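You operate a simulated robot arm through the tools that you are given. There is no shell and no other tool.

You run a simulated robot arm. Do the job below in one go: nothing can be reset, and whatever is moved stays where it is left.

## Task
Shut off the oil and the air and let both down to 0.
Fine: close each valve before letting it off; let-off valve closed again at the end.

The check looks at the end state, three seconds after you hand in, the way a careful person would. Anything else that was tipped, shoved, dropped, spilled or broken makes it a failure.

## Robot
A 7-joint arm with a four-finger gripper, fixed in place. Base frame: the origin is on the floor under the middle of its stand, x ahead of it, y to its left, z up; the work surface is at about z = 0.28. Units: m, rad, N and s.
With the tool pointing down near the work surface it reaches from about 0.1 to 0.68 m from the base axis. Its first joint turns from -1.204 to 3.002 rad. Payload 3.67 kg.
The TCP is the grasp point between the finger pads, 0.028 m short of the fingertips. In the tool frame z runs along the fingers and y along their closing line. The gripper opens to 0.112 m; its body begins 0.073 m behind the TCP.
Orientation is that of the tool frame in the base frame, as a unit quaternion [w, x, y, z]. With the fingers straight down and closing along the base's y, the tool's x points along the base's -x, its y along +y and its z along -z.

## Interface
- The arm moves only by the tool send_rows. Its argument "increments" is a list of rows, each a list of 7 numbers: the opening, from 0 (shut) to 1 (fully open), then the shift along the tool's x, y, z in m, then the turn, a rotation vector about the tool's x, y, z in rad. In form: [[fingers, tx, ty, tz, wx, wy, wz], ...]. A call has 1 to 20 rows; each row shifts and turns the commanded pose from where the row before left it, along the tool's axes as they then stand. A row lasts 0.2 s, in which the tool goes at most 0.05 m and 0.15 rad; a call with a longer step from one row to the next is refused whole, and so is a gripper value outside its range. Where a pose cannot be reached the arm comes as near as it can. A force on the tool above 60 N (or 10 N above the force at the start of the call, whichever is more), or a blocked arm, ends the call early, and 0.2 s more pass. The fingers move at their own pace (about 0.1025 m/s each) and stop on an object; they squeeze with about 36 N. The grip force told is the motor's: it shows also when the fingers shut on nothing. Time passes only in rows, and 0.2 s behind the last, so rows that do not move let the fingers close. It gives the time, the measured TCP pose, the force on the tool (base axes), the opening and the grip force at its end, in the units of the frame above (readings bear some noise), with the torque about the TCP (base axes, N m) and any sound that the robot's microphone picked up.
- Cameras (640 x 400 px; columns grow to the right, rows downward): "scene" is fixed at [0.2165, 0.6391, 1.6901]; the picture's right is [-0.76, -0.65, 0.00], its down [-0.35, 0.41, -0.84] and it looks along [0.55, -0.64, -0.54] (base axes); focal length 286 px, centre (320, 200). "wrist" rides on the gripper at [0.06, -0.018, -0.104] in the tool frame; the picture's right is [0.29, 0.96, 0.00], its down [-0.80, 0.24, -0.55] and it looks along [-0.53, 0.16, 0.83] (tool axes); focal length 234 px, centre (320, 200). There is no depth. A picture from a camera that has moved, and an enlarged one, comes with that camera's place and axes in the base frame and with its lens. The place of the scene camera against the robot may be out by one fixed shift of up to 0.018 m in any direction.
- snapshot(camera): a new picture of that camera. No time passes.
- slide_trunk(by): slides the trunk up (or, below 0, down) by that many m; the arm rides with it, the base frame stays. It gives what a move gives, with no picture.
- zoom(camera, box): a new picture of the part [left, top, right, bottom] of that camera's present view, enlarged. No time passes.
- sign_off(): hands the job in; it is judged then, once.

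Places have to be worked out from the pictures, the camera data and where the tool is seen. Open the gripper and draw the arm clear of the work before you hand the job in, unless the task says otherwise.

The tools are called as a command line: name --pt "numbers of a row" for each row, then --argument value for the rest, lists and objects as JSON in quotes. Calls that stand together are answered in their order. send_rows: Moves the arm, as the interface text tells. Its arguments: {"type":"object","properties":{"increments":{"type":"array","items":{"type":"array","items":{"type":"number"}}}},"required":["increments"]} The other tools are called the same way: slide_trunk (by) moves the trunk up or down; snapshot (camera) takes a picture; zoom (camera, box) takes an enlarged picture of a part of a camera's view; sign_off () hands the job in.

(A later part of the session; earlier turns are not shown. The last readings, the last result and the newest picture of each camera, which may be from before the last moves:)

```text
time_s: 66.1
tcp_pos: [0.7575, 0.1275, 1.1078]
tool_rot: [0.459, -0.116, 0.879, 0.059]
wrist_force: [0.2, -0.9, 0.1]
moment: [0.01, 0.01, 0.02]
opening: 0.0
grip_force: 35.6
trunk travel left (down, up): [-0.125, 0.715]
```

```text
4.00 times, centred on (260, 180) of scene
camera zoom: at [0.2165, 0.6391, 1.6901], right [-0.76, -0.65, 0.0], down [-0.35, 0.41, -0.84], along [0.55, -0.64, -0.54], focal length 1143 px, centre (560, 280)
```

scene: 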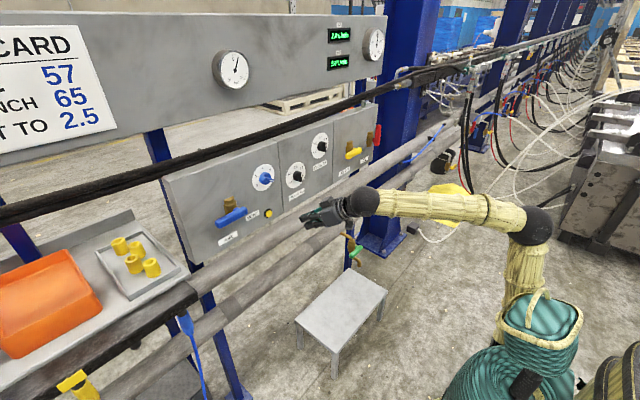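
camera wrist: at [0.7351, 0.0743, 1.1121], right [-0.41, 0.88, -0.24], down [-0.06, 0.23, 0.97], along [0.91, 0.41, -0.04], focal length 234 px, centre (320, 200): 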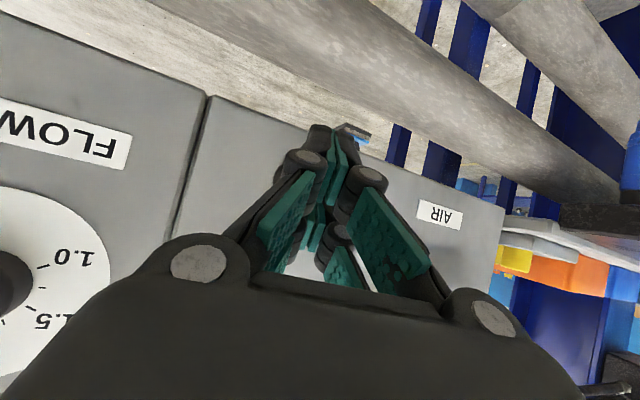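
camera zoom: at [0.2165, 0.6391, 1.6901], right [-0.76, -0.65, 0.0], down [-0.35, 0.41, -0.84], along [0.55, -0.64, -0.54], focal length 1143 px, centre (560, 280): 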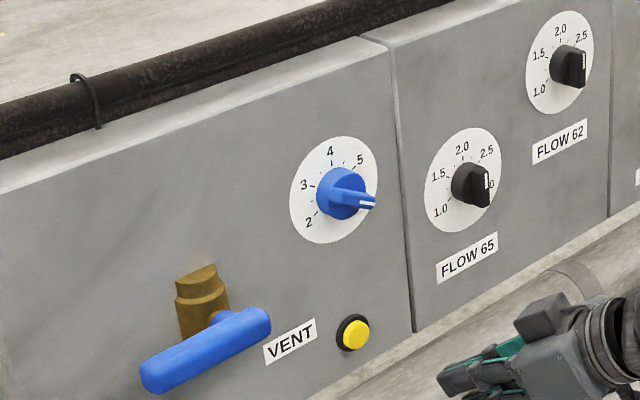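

Air stays at 0 and the VENT button has sprung back. Now the oil: I turn the tool to heading 0°, pitch 50°, and move right to about (0.70, -0.25, 1.15).

send_rows --pt "0 0 0 0 0.0483 0.0656 0.0444" --pt "0 0 0 0 0.0483 0.0656 0.0444" --pt "0 0 0 0 0.0483 0.0656 0.0444" --pt "0 0 0 0 0.0483 0.0656 0.0444" --pt "0 0.0019 -0.042 -0.0077 0 0 0" --pt "0 0.0019 -0.042 -0.0077 0 0 0" --pt "0 0.0019 -0.042 -0.0077 0 0 0" --pt "0 0.0019 -0.042 -0.0077 0 0 0" --pt "0 0.0019 -0.042 -0.0077 0 0 0" --pt "0 0.0019 -0.042 -0.0077 0 0 0" --pt "0 0.0019 -0.042 -0.0077 0 0 0" --pt "0 0.0019 -0.042 -0.0077 0 0 0" --pt "0 0.0019 -0.042 -0.0077 0 0 0" --pt "0 0 0 0 0 0 0"

slide_trunk --by 0.35

snapshot --camera "scene"

snapshot --camera "wrist"

```text
time_s: 69.1
tcp_pos: [0.6999, -0.2496, 1.1495]
tool_rot: [0.34, 0.001, 0.94, -0.002]
wrist_force: [-0.5, -1.0, -0.3]
moment: [0.03, -0.02, 0.04]
opening: 0.0001
grip_force: 35.4
trunk travel left (down, up): [-0.125, 0.715]
```

```text
time_s: 72.5
tcp_pos: [0.6989, -0.2498, 1.5003]
tool_rot: [0.341, 0.0, 0.94, -0.001]
wrist_force: [0.1, 0.6, 0.5]
moment: [0.01, 0.02, 0.0]
opening: 0.0003
grip_force: 35.8
trunk travel left (down, up): [-0.475, 0.365]
```

```text
taken
```

scene: 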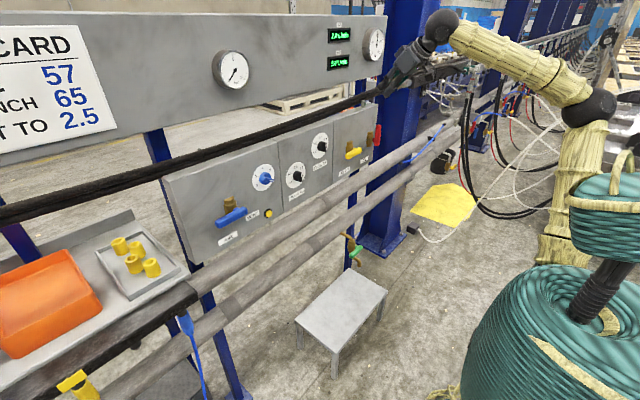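

```text
taken
camera wrist: at [0.5871, -0.2672, 1.5415], right [-0.22, 0.96, -0.19], down [0.26, 0.24, 0.94], along [0.94, 0.16, -0.3], focal length 234 px, centre (320, 200)
```

wrist: 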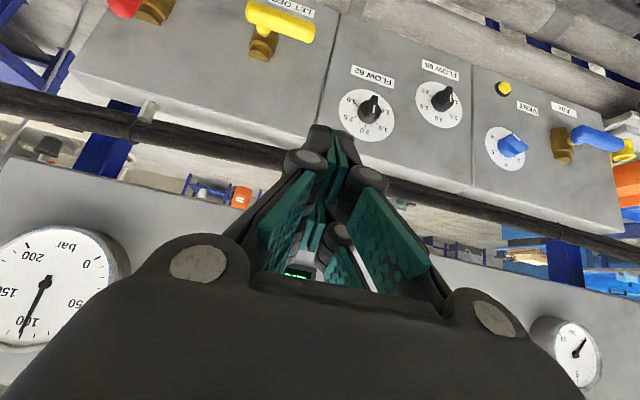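

Everything as expected (air 0, oil ~105 bar). I go to a spot right of and in front of the OIL lever, about (0.74, -0.575, 1.28).

send_rows --pt "0 0.0122 -0.0361 0.0217 0 0 0" --pt "0 0.0122 -0.0361 0.0217 0 0 0" --pt "0 0.0122 -0.0361 0.0217 0 0 0" --pt "0 0.0122 -0.0361 0.0217 0 0 0" --pt "0 0.0122 -0.0361 0.0217 0 0 0" --pt "0 0.0122 -0.0361 0.0217 0 0 0" --pt "0 0.0122 -0.0361 0.0217 0 0 0" --pt "0 0.0122 -0.0361 0.0217 0 0 0" --pt "0 0.0122 -0.0361 0.0217 0 0 0" --pt "0 0 0 0 0 0 0"

zoom --camera "scene" --box '[320, 90, 480, 190]'

snapshot --camera "wrist"

```text
time_s: 74.8
tcp_pos: [0.7431, -0.5764, 1.2809]
tool_rot: [0.341, 0.0, 0.94, -0.001]
wrist_force: [-0.5, -0.5, 0.8]
moment: [-0.01, 0.01, -0.03]
opening: 0.0002
grip_force: 35.1
trunk travel left (down, up): [-0.475, 0.365]
```

```text
4.00 times, centred on (400, 140) of scene
camera zoom: at [0.2165, 0.6391, 1.6901], right [-0.76, -0.65, 0.0], down [-0.35, 0.41, -0.84], along [0.55, -0.64, -0.54], focal length 1143 px, centre (0, 440)
```

zoom: 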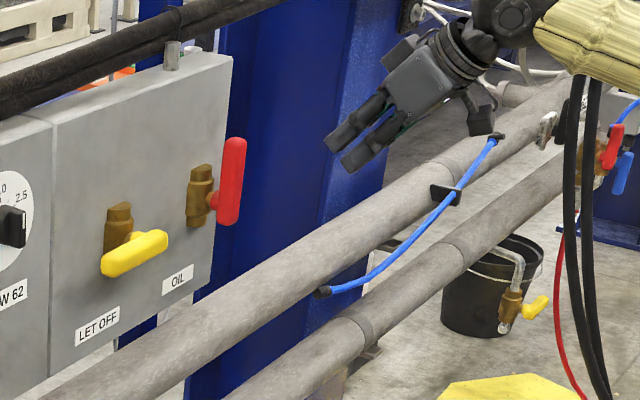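

```text
taken
camera wrist: at [0.6296, -0.594, 1.3225], right [-0.22, 0.96, -0.19], down [0.26, 0.24, 0.94], along [0.94, 0.16, -0.3], focal length 234 px, centre (320, 200)
```

wrist: 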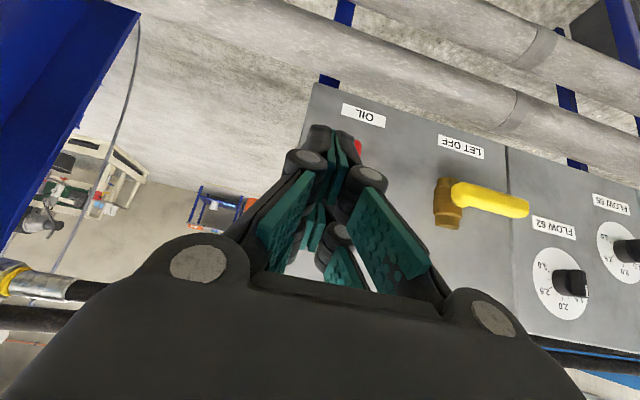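

Tracking is exact; the lever's lower end shows just left of the fingers at y≈-0.52. I move forward to x≈0.84 at the right of the lever, then nudge left.

send_rows --pt "0 -0.0171 0 0.03 0 0 0" --pt "0 -0.0171 0 0.03 0 0 0" --pt "0 -0.0171 0 0.03 0 0 0" --pt "0 0 0 0 0 0 0"

zoom --camera "scene" --box '[320, 90, 480, 190]'

snapshot --camera "wrist"

```text
time_s: 75.8
tcp_pos: [0.8379, -0.5756, 1.2449]
tool_rot: [0.342, 0.001, 0.94, -0.001]
wrist_force: [-0.3, -0.9, 0.6]
moment: [0.05, -0.03, 0.01]
opening: 0.0
grip_force: 36.0
trunk travel left (down, up): [-0.475, 0.365]
```

```text
4.00 times, centred on (400, 140) of scene
camera zoom: at [0.2165, 0.6391, 1.6901], right [-0.76, -0.65, 0.0], down [-0.35, 0.41, -0.84], along [0.55, -0.64, -0.54], focal length 1143 px, centre (0, 440)
```

zoom: 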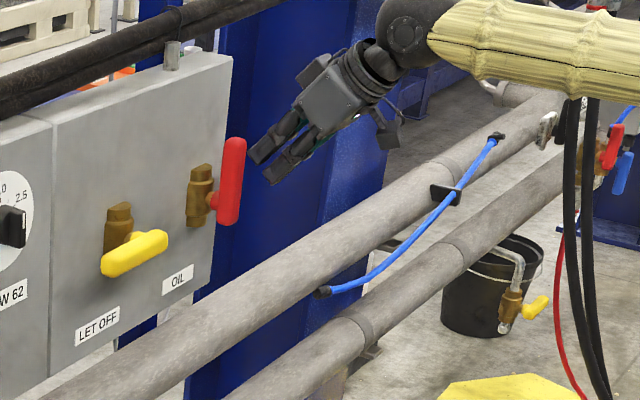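

```text
taken
camera wrist: at [0.7251, -0.5941, 1.2872], right [-0.22, 0.96, -0.19], down [0.26, 0.24, 0.94], along [0.94, 0.16, -0.3], focal length 234 px, centre (320, 200)
```

wrist: 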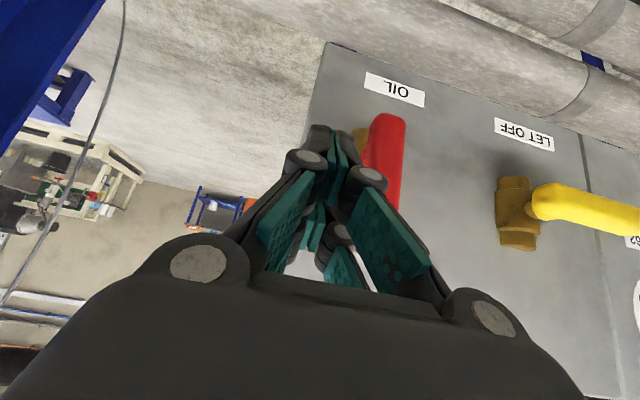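

The fingers are cleanly at the right side of the red lever. I push left 5 cm in small steps.

send_rows --pt "0 0 0.01 0 0 0 0" --pt "0 0 0.01 0 0 0 0" --pt "0 0 0.01 0 0 0 0" --pt "0 0 0.01 0 0 0 0" --pt "0 0 0.01 0 0 0 0" --pt "0 0 0 0 0 0 0"

zoom --camera "scene" --box '[320, 90, 480, 190]'

snapshot --camera "wrist"

```text
time_s: 77.2
tcp_pos: [0.8379, -0.5255, 1.2432]
tool_rot: [0.342, 0.001, 0.94, -0.001]
wrist_force: [-0.8, -1.9, 0.6]
moment: [0.0, 0.05, -0.02]
opening: 0.0
grip_force: 35.9
trunk travel left (down, up): [-0.475, 0.365]
```

```text
4.00 times, centred on (400, 140) of scene
camera zoom: at [0.2165, 0.6391, 1.6901], right [-0.76, -0.65, 0.0], down [-0.35, 0.41, -0.84], along [0.55, -0.64, -0.54], focal length 1143 px, centre (0, 440)
```

zoom: 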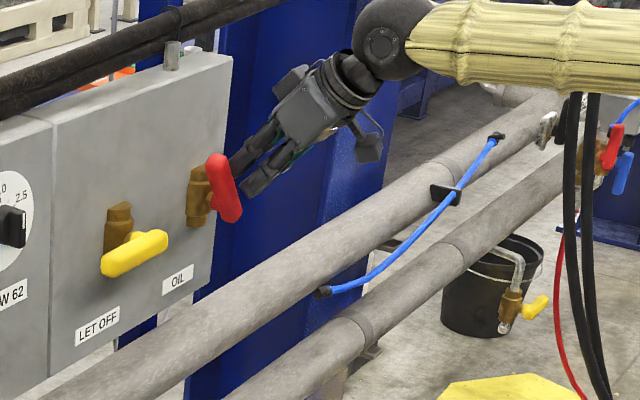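

```text
taken
camera wrist: at [0.7259, -0.5429, 1.285], right [-0.22, 0.96, -0.19], down [0.26, 0.24, 0.94], along [0.94, 0.16, -0.3], focal length 234 px, centre (320, 200)
```

wrist: 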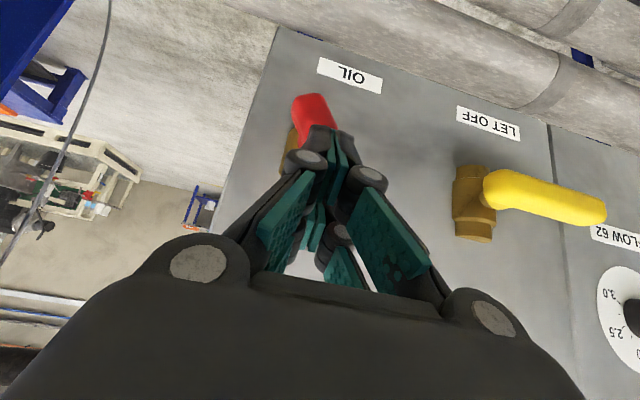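

The red lever follows to the left with little force (~2 N), like AIR. I push on another 5 cm.

send_rows --pt "0 0 0.01 0 0 0 0" --pt "0 0 0.01 0 0 0 0" --pt "0 0 0.01 0 0 0 0" --pt "0 0 0.01 0 0 0 0" --pt "0 0 0.01 0 0 0 0" --pt "0 0 0 0 0 0 0"

zoom --camera "scene" --box '[320, 90, 480, 190]'

snapshot --camera "wrist"

```text
time_s: 78.5
tcp_pos: [0.8369, -0.4758, 1.2425]
tool_rot: [0.341, 0.001, 0.94, -0.001]
wrist_force: [-0.3, -0.2, 0.8]
moment: [-0.03, -0.01, 0.01]
opening: 0.0
grip_force: 35.4
trunk travel left (down, up): [-0.475, 0.365]
```

```text
4.00 times, centred on (400, 140) of scene
camera zoom: at [0.2165, 0.6391, 1.6901], right [-0.76, -0.65, 0.0], down [-0.35, 0.41, -0.84], along [0.55, -0.64, -0.54], focal length 1143 px, centre (0, 440)
```

zoom: 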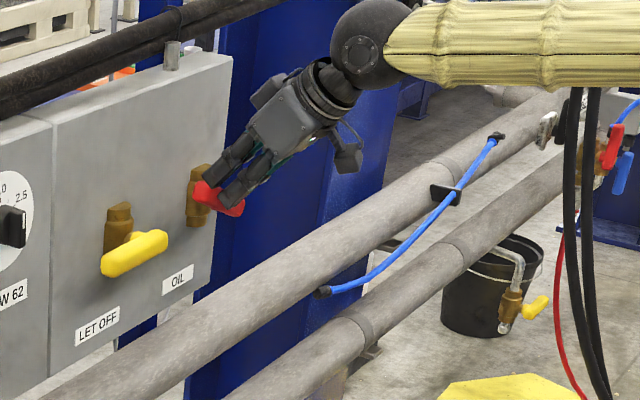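

```text
taken
camera wrist: at [0.725, -0.4927, 1.286], right [-0.22, 0.96, -0.19], down [0.26, 0.24, 0.94], along [0.94, 0.16, -0.3], focal length 234 px, centre (320, 200)
```

wrist: 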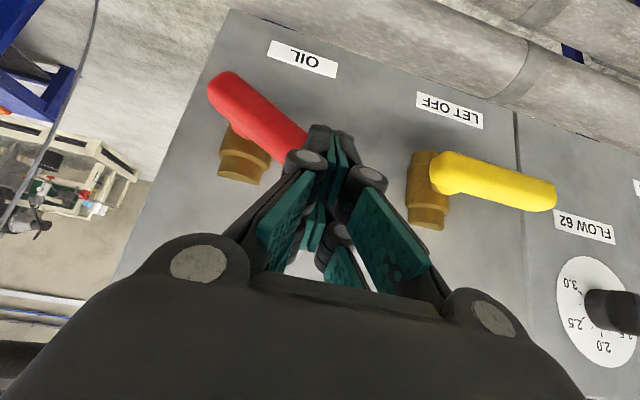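

The lever is about 60° over. Now I press down on its end from above.

send_rows --pt "0 0.00643 0 0.00766 0 0 0" --pt "0 0.00643 0 0.00766 0 0 0" --pt "0 0.0045 0 0.0054 0 0 0" --pt "0 0 0 0 0 0 0"

zoom --camera "scene" --box '[320, 90, 480, 190]'

snapshot --camera "wrist"

```text
time_s: 79.5
tcp_pos: [0.8373, -0.4739, 1.2151]
tool_rot: [0.341, 0.0, 0.94, 0.0]
wrist_force: [0.2, 0.2, 0.2]
moment: [-0.03, 0.04, -0.01]
opening: 0.0003
grip_force: 35.9
trunk travel left (down, up): [-0.475, 0.365]
```

```text
4.00 times, centred on (400, 140) of scene
camera zoom: at [0.2165, 0.6391, 1.6901], right [-0.76, -0.65, 0.0], down [-0.35, 0.41, -0.84], along [0.55, -0.64, -0.54], focal length 1143 px, centre (0, 440)
```

zoom: 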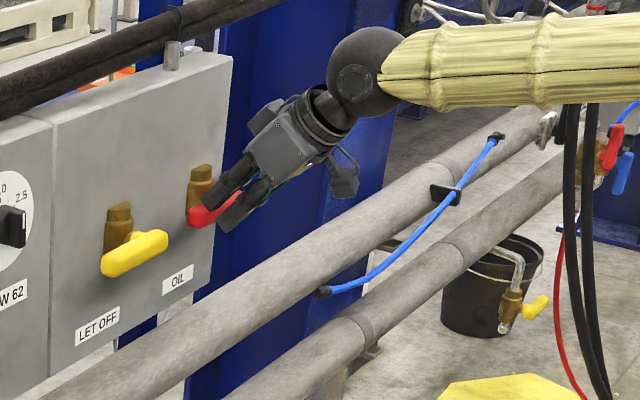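

```text
taken
camera wrist: at [0.7249, -0.4932, 1.2583], right [-0.22, 0.96, -0.19], down [0.26, 0.24, 0.94], along [0.94, 0.16, -0.3], focal length 234 px, centre (320, 200)
```

wrist: 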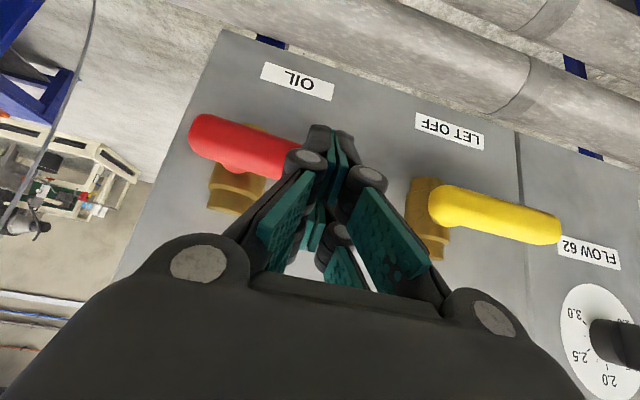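

The red lever is nearly parallel to the yellow one; force is still ~0. I press on down in 5 mm steps to reach the stop.

send_rows --pt "0 0.0032 0 0.0038 0 0 0" --pt "0 0.0032 0 0.0038 0 0 0" --pt "0 0 0 0 0 0 0"

snapshot --camera "wrist"

```text
time_s: 80.3
tcp_pos: [0.8355, -0.4753, 1.2099]
tool_rot: [0.343, 0.0, 0.939, -0.001]
wrist_force: [-2.5, -2.6, 22.9]
moment: [-0.09, -0.59, -0.06]
opening: 0.0061
grip_force: 36.0
trunk travel left (down, up): [-0.475, 0.365]
```

```text
taken
camera wrist: at [0.723, -0.4919, 1.252], right [-0.22, 0.96, -0.19], down [0.25, 0.24, 0.94], along [0.94, 0.16, -0.29], focal length 234 px, centre (320, 200)
```

wrist: 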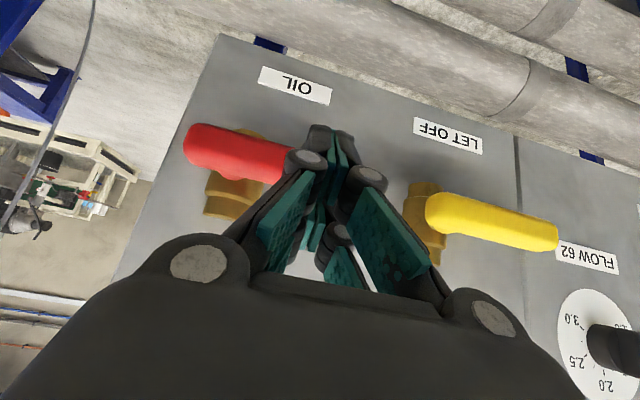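

Reaction is 23 N, and the lever is parallel to the yellow one. One more 3 mm press to make sure it's on the stop, then I lift off.

send_rows --pt "0 0.002 0 0.0023 0 0 0" --pt "0 0 0 0 0 0 0"

send_rows --pt "0 -0.0129 0 -0.0153 0 0 0" --pt "0 -0.0193 0 -0.023 0 0 0" --pt "0 0.023 0 -0.0193 0 0 0" --pt "0 0.023 0 -0.0193 0 0 0" --pt "0 0.023 0 -0.0193 0 0 0" --pt "0 0 0 0 0 0 0"

zoom --camera "scene" --box '[320, 90, 480, 190]'

snapshot --camera "wrist"

zoom --camera "scene" --box '[320, 10, 420, 75]'

```text
time_s: 81.0
tcp_pos: [0.8349, -0.4744, 1.2076]
tool_rot: [0.344, 0.0, 0.939, -0.003]
wrist_force: [-4.9, -4.0, 35.8]
moment: [-0.09, -0.92, -0.03]
opening: 0.0058
grip_force: 36.0
trunk travel left (down, up): [-0.475, 0.365]
```

```text
time_s: 82.3
tcp_pos: [0.7482, -0.4777, 1.2535]
tool_rot: [0.342, 0.001, 0.94, -0.001]
wrist_force: [-0.1, 0.1, -0.1]
moment: [-0.02, 0.0, 0.02]
opening: 0.0001
grip_force: 35.7
trunk travel left (down, up): [-0.475, 0.365]
```

```text
4.00 times, centred on (400, 140) of scene
camera zoom: at [0.2165, 0.6391, 1.6901], right [-0.76, -0.65, 0.0], down [-0.35, 0.41, -0.84], along [0.55, -0.64, -0.54], focal length 1143 px, centre (0, 440)
```

zoom: 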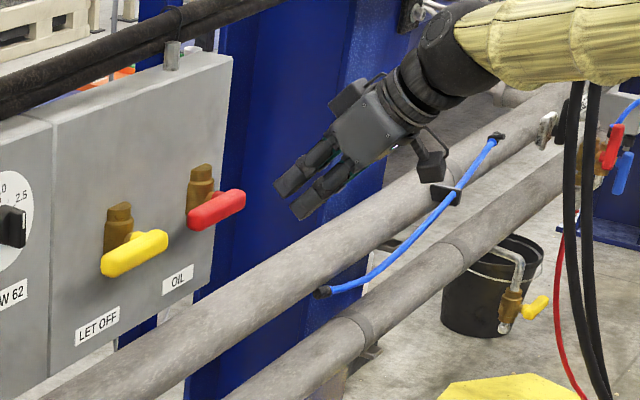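

```text
taken
camera wrist: at [0.6362, -0.4952, 1.2956], right [-0.22, 0.96, -0.19], down [0.26, 0.24, 0.94], along [0.94, 0.16, -0.3], focal length 234 px, centre (320, 200)
```

wrist: 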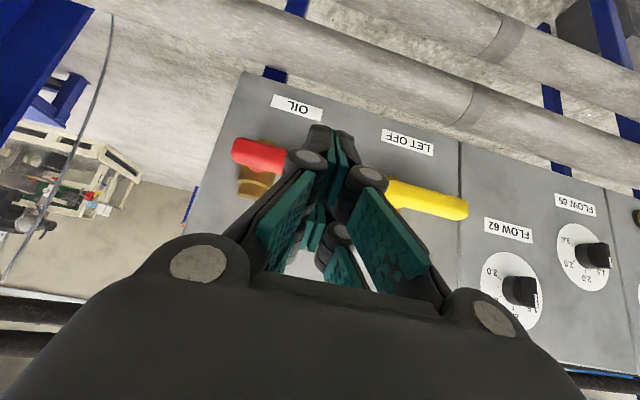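

```text
6.15 times, centred on (370, 42) of scene
camera zoom: at [0.2165, 0.6391, 1.6901], right [-0.76, -0.65, 0.0], down [-0.35, 0.41, -0.84], along [0.55, -0.64, -0.54], focal length 1758 px, centre (12, 1169)
```

zoom: 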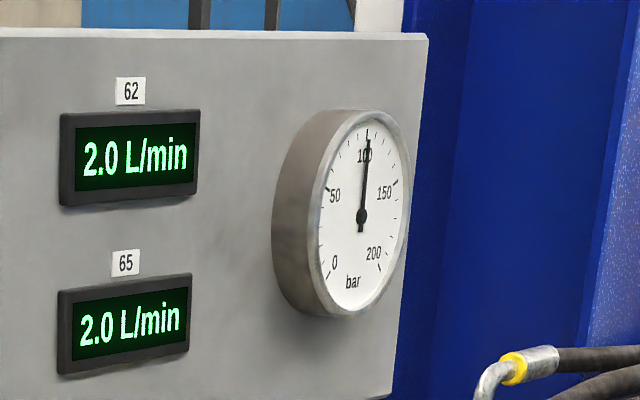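

OIL is shut, parallel to LET OFF; oil gauge still ~105 bar. For LET OFF I expect "open" is lever up, so I'll push its free end upward from below with a flatter tool: first raise the TCP and lower the trunk 0.4 m.

send_rows --pt "0 -0.0111 0.0256 -0.0343 0 0 0" --pt "0 -0.0111 0.0256 -0.0343 0 0 0" --pt "0 -0.0111 0.0256 -0.0343 0 0 0" --pt "0 -0.0111 0.0256 -0.0343 0 0 0" --pt "0 -0.0111 0.0256 -0.0343 0 0 0" --pt "0 0 0 0 0 0 0"

slide_trunk --by -0.4

send_rows --pt "0 0 0 0 0 -0.131 0" --pt "0 0 0 0 0 -0.131 0" --pt "0 0 0 0 0 -0.131 0" --pt "0 0 0 0 0 -0.131 0" --pt "0 0 0 0 0 0 0"

snapshot --camera "scene"

snapshot --camera "wrist"

```text
time_s: 83.6
tcp_pos: [0.6879, -0.4341, 1.3711]
tool_rot: [0.328, 0.045, 0.941, 0.071]
wrist_force: [-0.1, -0.4, -0.2]
moment: [0.01, -0.04, -0.01]
opening: 0.0
grip_force: 35.4
trunk travel left (down, up): [-0.475, 0.365]
stopped in row 6: the arm was blocked; the commanded pose is now the measured one
```

```text
time_s: 87.4
tcp_pos: [0.6874, -0.4325, 0.9725]
tool_rot: [0.329, 0.044, 0.941, 0.071]
wrist_force: [0.1, 0.2, -0.2]
moment: [-0.02, -0.03, -0.01]
opening: 0.0
grip_force: 36.0
trunk travel left (down, up): [-0.075, 0.765]
```

```text
time_s: 88.8
tcp_pos: [0.69, -0.484, 0.9293]
tool_rot: [0.547, 0.102, 0.825, 0.096]
wrist_force: [-0.4, 0.5, -0.3]
moment: [-0.01, -0.02, 0.0]
opening: 0.0002
grip_force: 35.5
trunk travel left (down, up): [-0.075, 0.765]
stopped in row 5: the arm was blocked; the commanded pose is now the measured one
```

```text
taken
```

scene: 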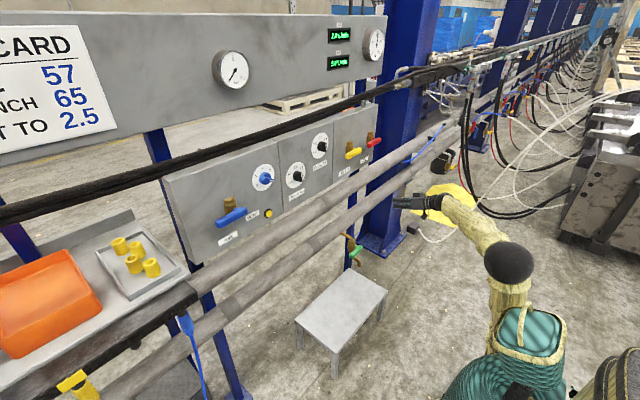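

```text
taken
camera wrist: at [0.5707, -0.4896, 0.9125], right [-0.05, 1.0, 0.0], down [-0.19, -0.01, 0.98], along [0.98, 0.05, 0.19], focal length 234 px, centre (320, 200)
```

wrist: 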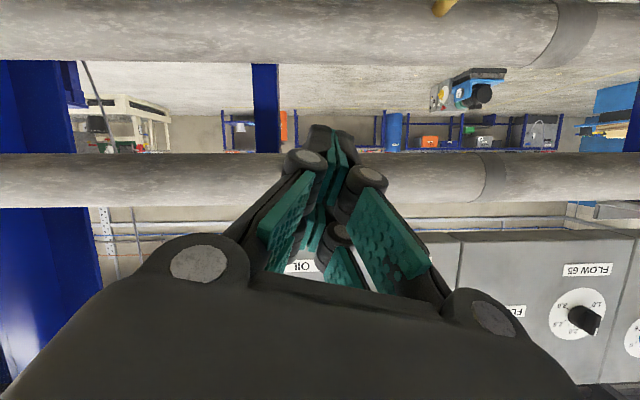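

Redundancy drift: here the forearm points ~54° right while the tool heads straight, overbending the wrist. I bring the TCP back toward the middle, about (0.70, -0.33, 1.05), then take out the roll error.

send_rows --pt "0 -0.0135 0.0362 -0.0059 0 0 0" --pt "0 -0.0135 0.0362 -0.0059 0 0 0" --pt "0 -0.0135 0.0362 -0.0059 0 0 0" --pt "0 -0.0135 0.0362 -0.0059 0 0 0" --pt "0 -0.0135 0.0362 -0.0059 0 0 0" --pt "0 0 0 0 0.0149 -0.005 -0.0912" --pt "0 0 0 0 0.0149 -0.005 -0.0912" --pt "0 0 0 0 0.0149 -0.005 -0.0912" --pt "0 0 0 0 0 0 0"

snapshot --camera "scene"

```text
time_s: 89.6
tcp_pos: [0.7008, -0.4726, 0.9486]
tool_rot: [0.528, 0.158, 0.821, 0.148]
wrist_force: [-0.4, -0.3, -0.8]
moment: [0.03, -0.03, -0.01]
opening: 0.0
grip_force: 35.6
out of reach, approached as far as the arm can: row 3, 4
trunk travel left (down, up): [-0.075, 0.765]
stopped in row 4: the arm was blocked; the commanded pose is now the measured one
```

```text
taken
```

scene: 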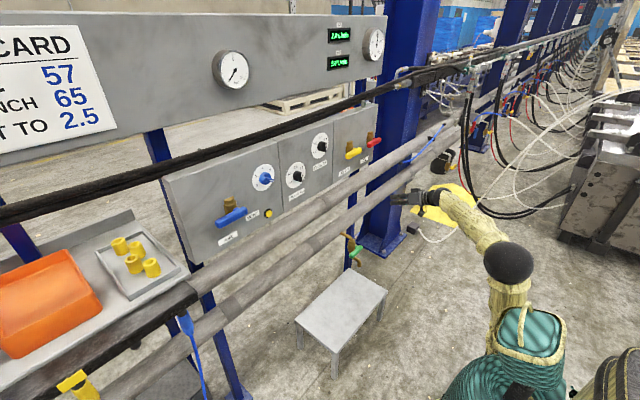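

The arm reports the pose as out of its reach, so I should let the heading follow the arm's own direction. I turn the tool to head 30° right (natural for this side), pitched 30° down, in place.

send_rows --pt "0 0 0 0 0.1104 -0.0034 -0.0357" --pt "0 0 0 0 0.1104 -0.0034 -0.0357" --pt "0 0 0 0 0.1104 -0.0034 -0.0357" --pt "0 0 0 0 0.1104 -0.0034 -0.0357" --pt "0 0 0 0 0.1104 -0.0034 -0.0357" --pt "0 0 0 0 0 0 0"

snapshot --camera "scene"

```text
time_s: 90.8
tcp_pos: [0.7034, -0.5313, 0.8902]
tool_rot: [0.451, 0.265, 0.849, -0.078]
wrist_force: [-0.1, -0.6, 0.8]
moment: [0.01, 0.0, 0.04]
opening: 0.0
grip_force: 36.3
trunk travel left (down, up): [-0.075, 0.765]
stopped in row 6: the arm was blocked; the commanded pose is now the measured one
```

```text
taken
```

scene: 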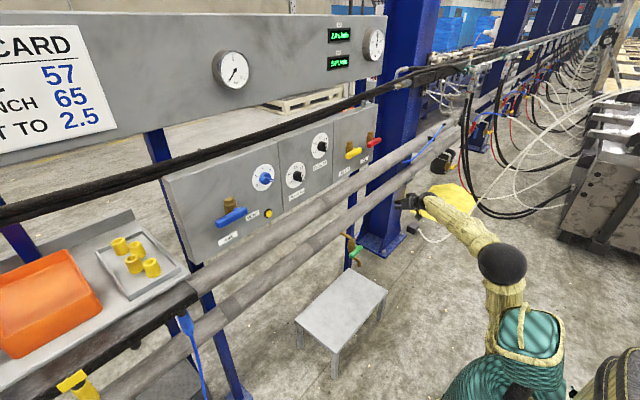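

The arm still wanders, so I stop forcing orientation. I just raise the TCP straight up with the present orientation to see how it responds.

send_rows --pt "0 -0.0303 0.004 -0.0218 0 0 0" --pt "0 -0.0303 0.004 -0.0218 0 0 0" --pt "0 0 0 0 0 0 0"

```text
time_s: 91.7
tcp_pos: [0.7059, -0.5355, 0.9594]
tool_rot: [0.448, 0.267, 0.85, -0.075]
wrist_force: [0.1, 0.3, -0.2]
moment: [0.0, -0.01, 0.0]
opening: 0.0
grip_force: 35.6
trunk travel left (down, up): [-0.075, 0.765]
```

That tracked fine. Now I swing the whole hand left about the elbow's vertical axis (position and heading together), rising a bit at the same time.

send_rows --pt "0 -0.0168 0.0411 -0.0036 -0.0484 0.0064 -0.0349" --pt "0 -0.0168 0.0411 -0.0036 -0.0484 0.0064 -0.0349" --pt "0 -0.0168 0.0411 -0.0036 -0.0484 0.0064 -0.0349" --pt "0 0 0 0 0 0 0"

snapshot --camera "scene"

snapshot --camera "wrist"

```text
time_s: 92.7
tcp_pos: [0.7748, -0.4345, 1.0272]
tool_rot: [0.456, 0.187, 0.869, -0.038]
wrist_force: [0.7, 0.9, 0.5]
moment: [-0.04, 0.02, -0.01]
opening: 0.0
grip_force: 35.4
trunk travel left (down, up): [-0.075, 0.765]
```

```text
taken
```

scene: 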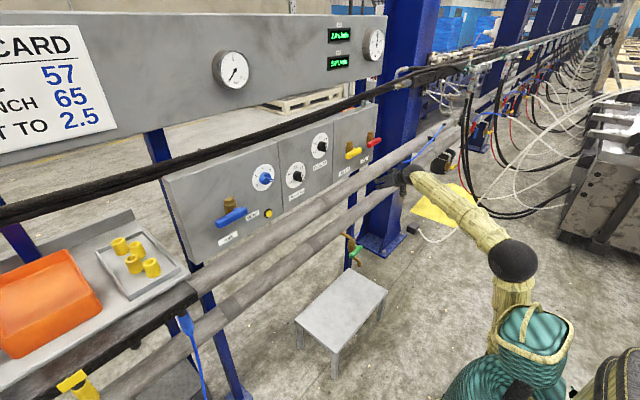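

```text
taken
camera wrist: at [0.6578, -0.4091, 1.0379], right [0.2, 0.97, -0.13], down [0.06, 0.12, 0.99], along [0.98, -0.2, -0.04], focal length 234 px, centre (320, 200)
```

wrist: 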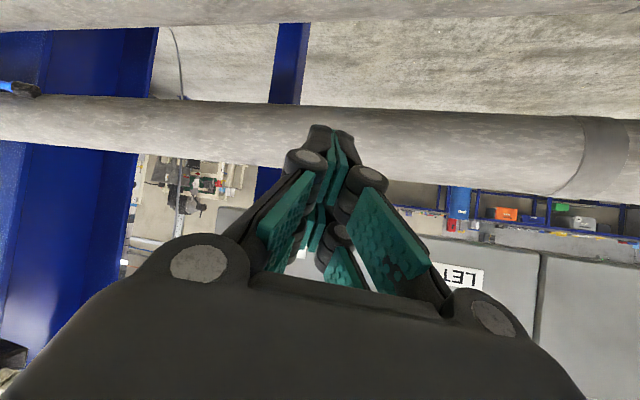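

Tracking is restored. I continue the same swing a bit toward the LET OFF side, to about (0.763, -0.335, 1.08), heading ~-8°.

send_rows --pt "0 -0.0032 0.0308 -0.0208 -0.0403 0.0052 -0.029" --pt "0 -0.0032 0.0308 -0.0208 -0.0403 0.0052 -0.029" --pt "0 -0.0032 0.0308 -0.0208 -0.0403 0.0052 -0.029" --pt "0 0 0 0 0 0 0"

zoom --camera "scene" --box '[300, 110, 460, 210]'

snapshot --camera "wrist"

```text
time_s: 93.7
tcp_pos: [0.7671, -0.4135, 1.0429]
tool_rot: [0.437, 0.162, 0.883, 0.047]
wrist_force: [-0.4, -0.3, 1.0]
moment: [0.05, -0.02, 0.02]
opening: 0.0
grip_force: 36.4
trunk travel left (down, up): [-0.075, 0.765]
stopped in row 4: the arm was blocked; the commanded pose is now the measured one
```

```text
4.00 times, centred on (380, 160) of scene
camera zoom: at [0.2165, 0.6391, 1.6901], right [-0.76, -0.65, 0.0], down [-0.35, 0.41, -0.84], along [0.55, -0.64, -0.54], focal length 1143 px, centre (80, 360)
```

zoom: 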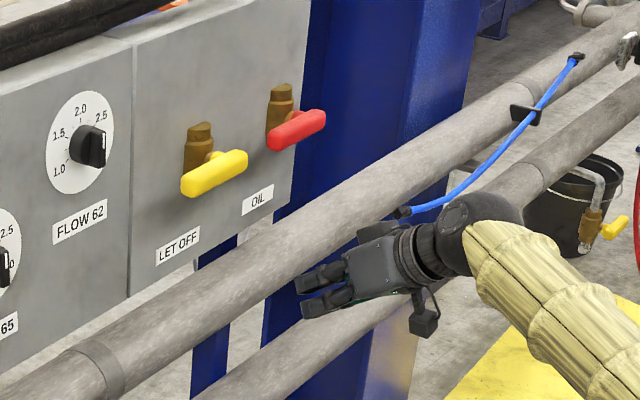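

```text
taken
camera wrist: at [0.6463, -0.4051, 1.0579], right [0.07, 1.0, 0.0], down [0.07, 0.0, 1.0], along [0.99, -0.07, -0.07], focal length 234 px, centre (320, 200)
```

wrist: 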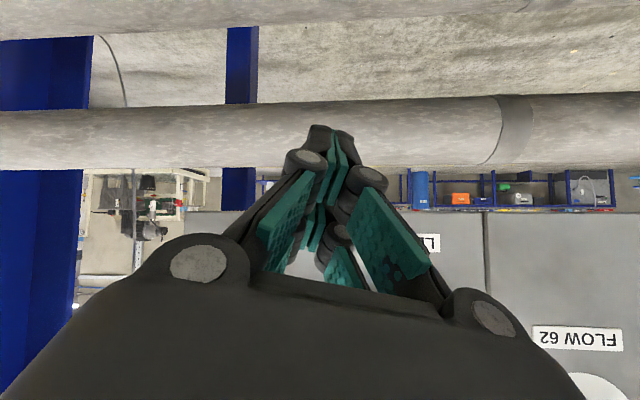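

The elbow's redundant swing seems stuck in a bad state since the OIL manoeuvre. I'll retrace: raise the trunk back to the oil-work height, and return to the pose (0.748, -0.478, 1.25) that tracked well.

slide_trunk --by 0.4

snapshot --camera "scene"

```text
time_s: 97.5
tcp_pos: [0.7669, -0.4136, 1.4431]
tool_rot: [0.437, 0.162, 0.883, 0.046]
wrist_force: [0.6, -0.7, 0.3]
moment: [-0.01, 0.01, 0.02]
opening: 0.0
grip_force: 36.1
trunk travel left (down, up): [-0.475, 0.365]
```

```text
taken
```

scene: 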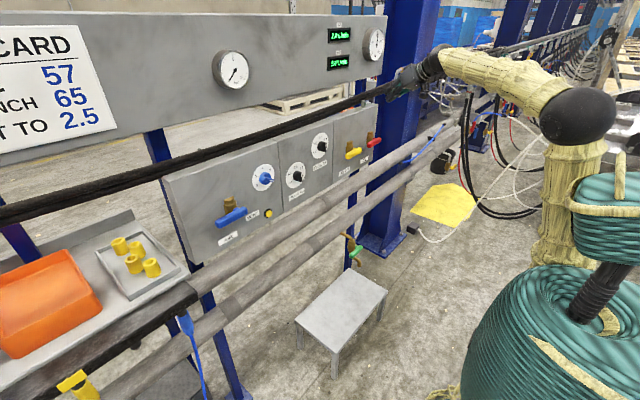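

I go back down to (0.748, -0.478, 1.25) and restore heading 0°, pitch 50°.

send_rows --pt "0 0.0262 -0.0213 0.021 0 0 0" --pt "0 0.0262 -0.0213 0.021 0 0 0" --pt "0 0.0262 -0.0213 0.021 0 0 0" --pt "0 0.0262 -0.0213 0.021 0 0 0" --pt "0 0.0262 -0.0213 0.021 0 0 0" --pt "0 0 0 0 -0.0028 0.0548 -0.0858" --pt "0 0 0 0 -0.0028 0.0548 -0.0858" --pt "0 0 0 0 -0.0028 0.0548 -0.0858" --pt "0 0 0 0 -0.0028 0.0548 -0.0858" --pt "0 0 0 0 0 0 0"

zoom --camera "scene" --box '[320, 60, 640, 260]'

```text
time_s: 99.7
tcp_pos: [0.75, -0.4759, 1.2564]
tool_rot: [0.341, -0.002, 0.94, -0.009]
wrist_force: [-1.1, 0.9, 0.4]
moment: [-0.02, 0.01, -0.02]
opening: 0.0
grip_force: 35.1
trunk travel left (down, up): [-0.475, 0.365]
```

```text
2.00 times, centred on (480, 160) of scene
camera zoom: at [0.2165, 0.6391, 1.6901], right [-0.76, -0.65, 0.0], down [-0.35, 0.41, -0.84], along [0.55, -0.64, -0.54], focal length 571 px, centre (0, 280)
```

zoom: 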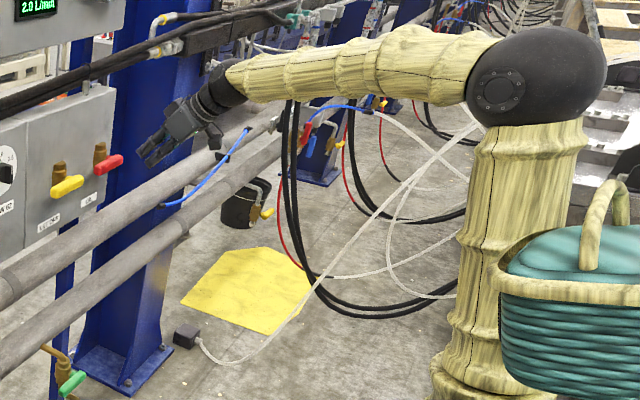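

Pose fully restored here. This time I go straight left (same distance and height) toward LET OFF's free end at y≈-0.31, checking the tracking.

send_rows --pt "0 0 0.028 0 0 0 0" --pt "0 0 0.028 0 0 0 0" --pt "0 0 0.028 0 0 0 0" --pt "0 0 0 0 0 0 0"

```text
time_s: 100.7
tcp_pos: [0.7507, -0.3949, 1.254]
tool_rot: [0.341, -0.001, 0.94, -0.008]
wrist_force: [1.3, -0.2, 0.2]
moment: [0.0, -0.04, 0.03]
opening: 0.0001
grip_force: 35.4
trunk travel left (down, up): [-0.475, 0.365]
```

Tracking fine so far. I continue left to y≈-0.31.

send_rows --pt "0 0 0.028 0 0 0 0" --pt "0 0 0.028 0 0 0 0" --pt "0 0 0.028 0 0 0 0" --pt "0 0 0 0 0 0 0"

snapshot --camera "wrist"

```text
time_s: 101.9
tcp_pos: [0.7535, -0.3411, 1.2286]
tool_rot: [0.329, 0.022, 0.944, 0.03]
wrist_force: [-0.4, -0.2, 0.7]
moment: [0.02, -0.05, 0.03]
opening: 0.0
grip_force: 35.1
trunk travel left (down, up): [-0.475, 0.365]
stopped in row 4: the arm was blocked; the commanded pose is now the measured one
```

```text
taken
camera wrist: at [0.6416, -0.3587, 1.2723], right [-0.2, 0.97, -0.11], down [0.28, 0.17, 0.94], along [0.94, 0.16, -0.31], focal length 234 px, centre (320, 200)
```

wrist: 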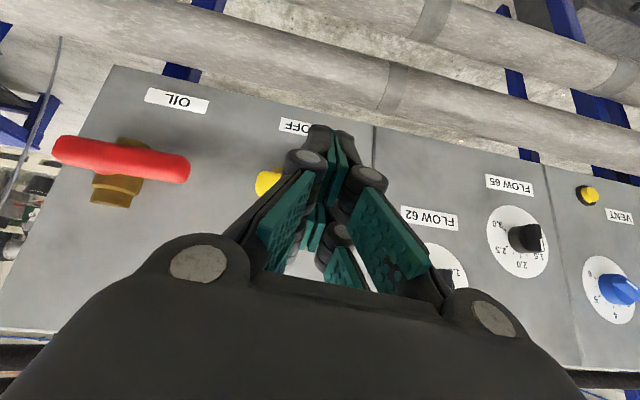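

Again the arm wants the heading to follow when going left. I turn the tool's heading to +20° left, pitch 48°, which is fine for working LET OFF too.

send_rows --pt "0 0 0 0 -0.0618 -0.0165 -0.1096" --pt "0 0 0 0 -0.0618 -0.0165 -0.1096" --pt "0 0 0 0 -0.0618 -0.0165 -0.1096" --pt "0 0 0 0 0 0 0"

slide_trunk --by -0.15

snapshot --camera "wrist"

zoom --camera "scene" --box '[320, 60, 640, 260]'

```text
time_s: 102.9
tcp_pos: [0.7534, -0.3378, 1.2303]
tool_rot: [0.353, -0.164, 0.919, 0.059]
wrist_force: [0.3, -0.1, 0.9]
moment: [0.01, 0.01, -0.04]
opening: 0.0002
grip_force: 35.4
trunk travel left (down, up): [-0.475, 0.365]
```

```text
time_s: 104.7
tcp_pos: [0.7541, -0.3382, 1.079]
tool_rot: [0.354, -0.163, 0.919, 0.059]
wrist_force: [-0.4, 0.4, 0.2]
moment: [-0.01, 0.01, 0.01]
opening: 0.0
grip_force: 35.8
trunk travel left (down, up): [-0.325, 0.515]
```

```text
taken
camera wrist: at [0.6528, -0.3937, 1.1176], right [-0.53, 0.83, -0.2], down [0.12, 0.31, 0.94], along [0.84, 0.47, -0.26], focal length 234 px, centre (320, 200)
```

wrist: 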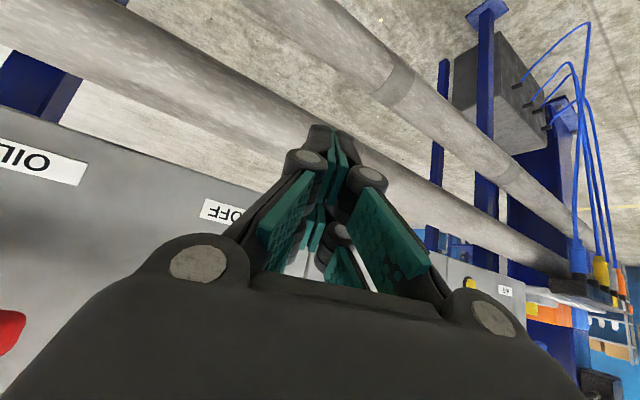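

```text
2.00 times, centred on (480, 160) of scene
camera zoom: at [0.2165, 0.6391, 1.6901], right [-0.76, -0.65, 0.0], down [-0.35, 0.41, -0.84], along [0.55, -0.64, -0.54], focal length 571 px, centre (0, 280)
```

zoom: 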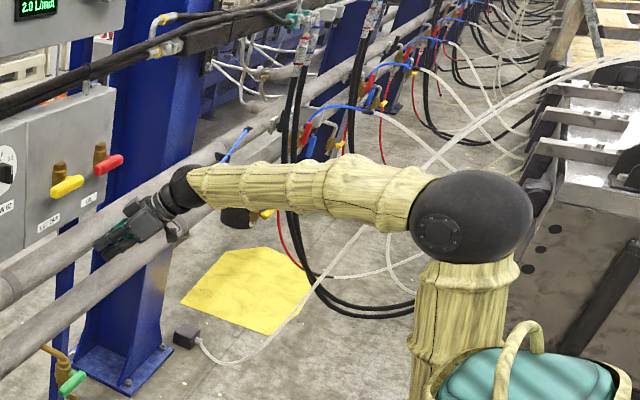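

Good tracking with heading +20° and the trunk at mid height. I now bring the fingertips under LET OFF's free end: TCP to about (0.845, -0.313, 1.11).

send_rows --pt "0 -0.0302 -0.0026 0.0134 0 0 0" --pt "0 -0.0302 -0.0026 0.0134 0 0 0" --pt "0 -0.0302 -0.0026 0.0134 0 0 0" --pt "0 0 0 0 0 0 0"

zoom --camera "scene" --box '[310, 110, 430, 185]'

snapshot --camera "wrist"

```text
time_s: 105.7
tcp_pos: [0.8459, -0.313, 1.1108]
tool_rot: [0.353, -0.163, 0.919, 0.059]
wrist_force: [-0.5, 0.5, 0.7]
moment: [-0.01, -0.01, -0.02]
opening: 0.0
grip_force: 35.8
trunk travel left (down, up): [-0.325, 0.515]
```

```text
5.33 times, centred on (370, 148) of scene
camera zoom: at [0.2165, 0.6391, 1.6901], right [-0.76, -0.65, 0.0], down [-0.35, 0.41, -0.84], along [0.55, -0.64, -0.54], focal length 1524 px, centre (53, 480)
```

zoom: 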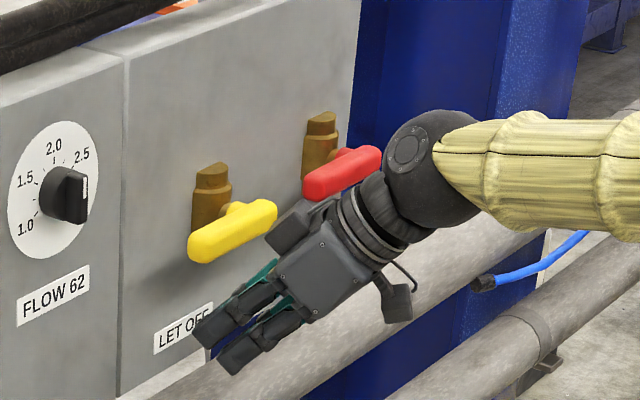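

```text
taken
camera wrist: at [0.7451, -0.3677, 1.1486], right [-0.53, 0.83, -0.2], down [0.12, 0.31, 0.94], along [0.84, 0.47, -0.26], focal length 234 px, centre (320, 200)
```

wrist: 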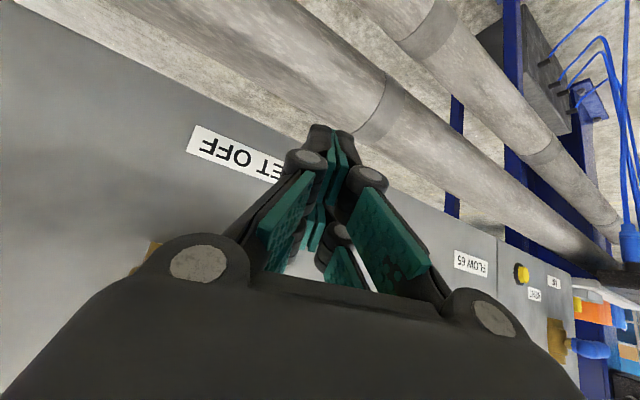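

The tips are below the lever's free end; the gripper's body is clear in front of it. I shift 1 cm left and go up in 1 cm steps, watching the force.

send_rows --pt "0 -0.0028 0.0103 0.0025 0 0 0" --pt "0 -0.0067 0 -0.0074 0 0 0" --pt "0 -0.0067 0 -0.0074 0 0 0" --pt "0 -0.0067 0 -0.0074 0 0 0" --pt "0 0 0 0 0 0 0"

zoom --camera "scene" --box '[310, 110, 430, 185]'

```text
time_s: 106.8
tcp_pos: [0.8455, -0.3, 1.1394]
tool_rot: [0.353, -0.163, 0.919, 0.059]
wrist_force: [-0.6, -0.3, -1.6]
moment: [-0.01, -0.02, -0.05]
opening: 0.0
grip_force: 35.8
trunk travel left (down, up): [-0.325, 0.515]
```

```text
5.33 times, centred on (370, 148) of scene
camera zoom: at [0.2165, 0.6391, 1.6901], right [-0.76, -0.65, 0.0], down [-0.35, 0.41, -0.84], along [0.55, -0.64, -0.54], focal length 1524 px, centre (53, 480)
```

zoom: 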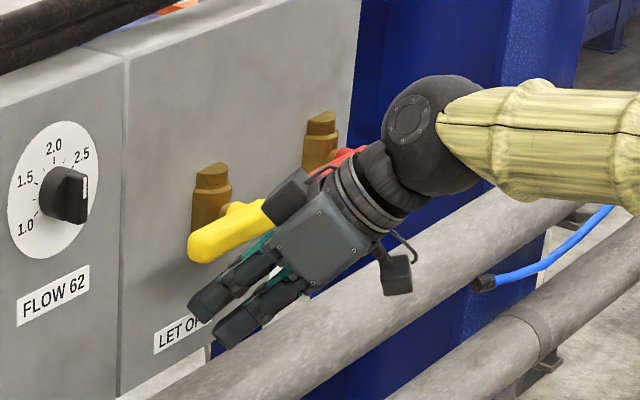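

A slight downward reaction (1.6 N) shows the fingers just touching the lever. I continue up in 1 cm steps.

send_rows --pt "0 -0.0067 0 -0.0074 0 0 0" --pt "0 -0.0067 0 -0.0074 0 0 0" --pt "0 0 0 0 0 0 0"

zoom --camera "scene" --box '[310, 110, 430, 185]'

snapshot --camera "wrist"

```text
time_s: 107.7
tcp_pos: [0.8445, -0.3008, 1.1609]
tool_rot: [0.353, -0.162, 0.919, 0.059]
wrist_force: [-3.1, 0.6, -1.8]
moment: [-0.01, -0.04, 0.02]
opening: 0.0001
grip_force: 35.8
trunk travel left (down, up): [-0.325, 0.515]
```

```text
5.33 times, centred on (370, 148) of scene
camera zoom: at [0.2165, 0.6391, 1.6901], right [-0.76, -0.65, 0.0], down [-0.35, 0.41, -0.84], along [0.55, -0.64, -0.54], focal length 1524 px, centre (53, 480)
```

zoom: 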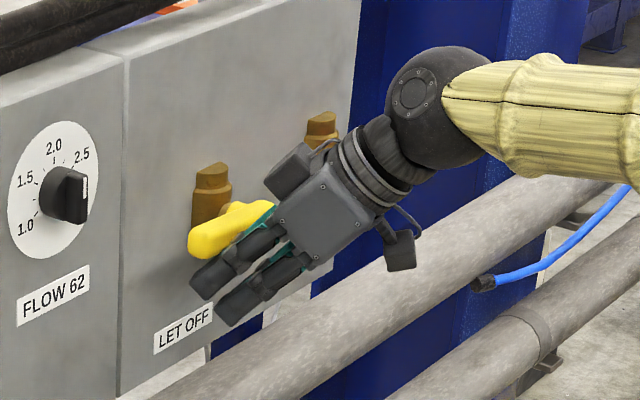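

```text
taken
camera wrist: at [0.7435, -0.3575, 1.1985], right [-0.53, 0.83, -0.2], down [0.12, 0.31, 0.94], along [0.84, 0.47, -0.26], focal length 234 px, centre (320, 200)
```

wrist: 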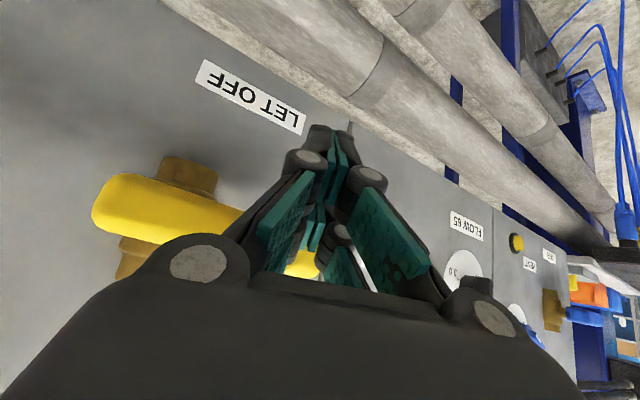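

The reaction is small (~3.5 N) and the lever seems to be rising slightly. I keep going up 2 cm.

send_rows --pt "0 -0.0067 0 -0.0074 0 0 0" --pt "0 -0.0067 0 -0.0074 0 0 0" --pt "0 0 0 0 0 0 0"

zoom --camera "scene" --box '[310, 110, 430, 185]'

snapshot --camera "wrist"

```text
time_s: 108.5
tcp_pos: [0.8455, -0.3023, 1.181]
tool_rot: [0.353, -0.163, 0.919, 0.059]
wrist_force: [-2.6, -1.1, -0.7]
moment: [0.05, -0.04, -0.03]
opening: 0.0001
grip_force: 35.9
trunk travel left (down, up): [-0.325, 0.515]
```

```text
5.33 times, centred on (370, 148) of scene
camera zoom: at [0.2165, 0.6391, 1.6901], right [-0.76, -0.65, 0.0], down [-0.35, 0.41, -0.84], along [0.55, -0.64, -0.54], focal length 1524 px, centre (53, 480)
```

zoom: 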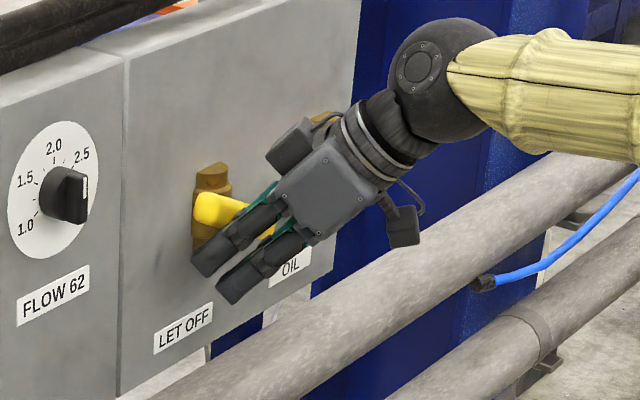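

```text
taken
camera wrist: at [0.7439, -0.358, 1.2184], right [-0.53, 0.83, -0.2], down [0.12, 0.31, 0.94], along [0.84, 0.47, -0.26], focal length 234 px, centre (320, 200)
```

wrist: 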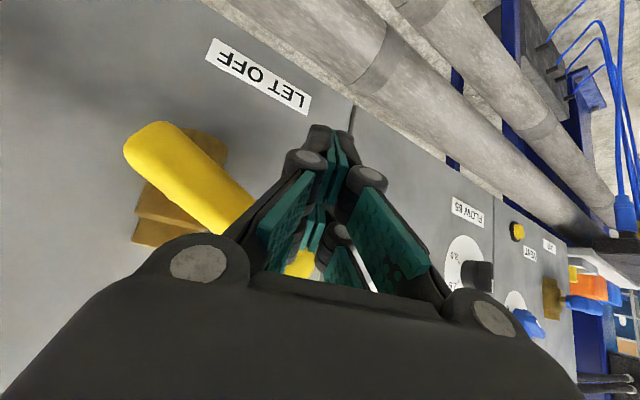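

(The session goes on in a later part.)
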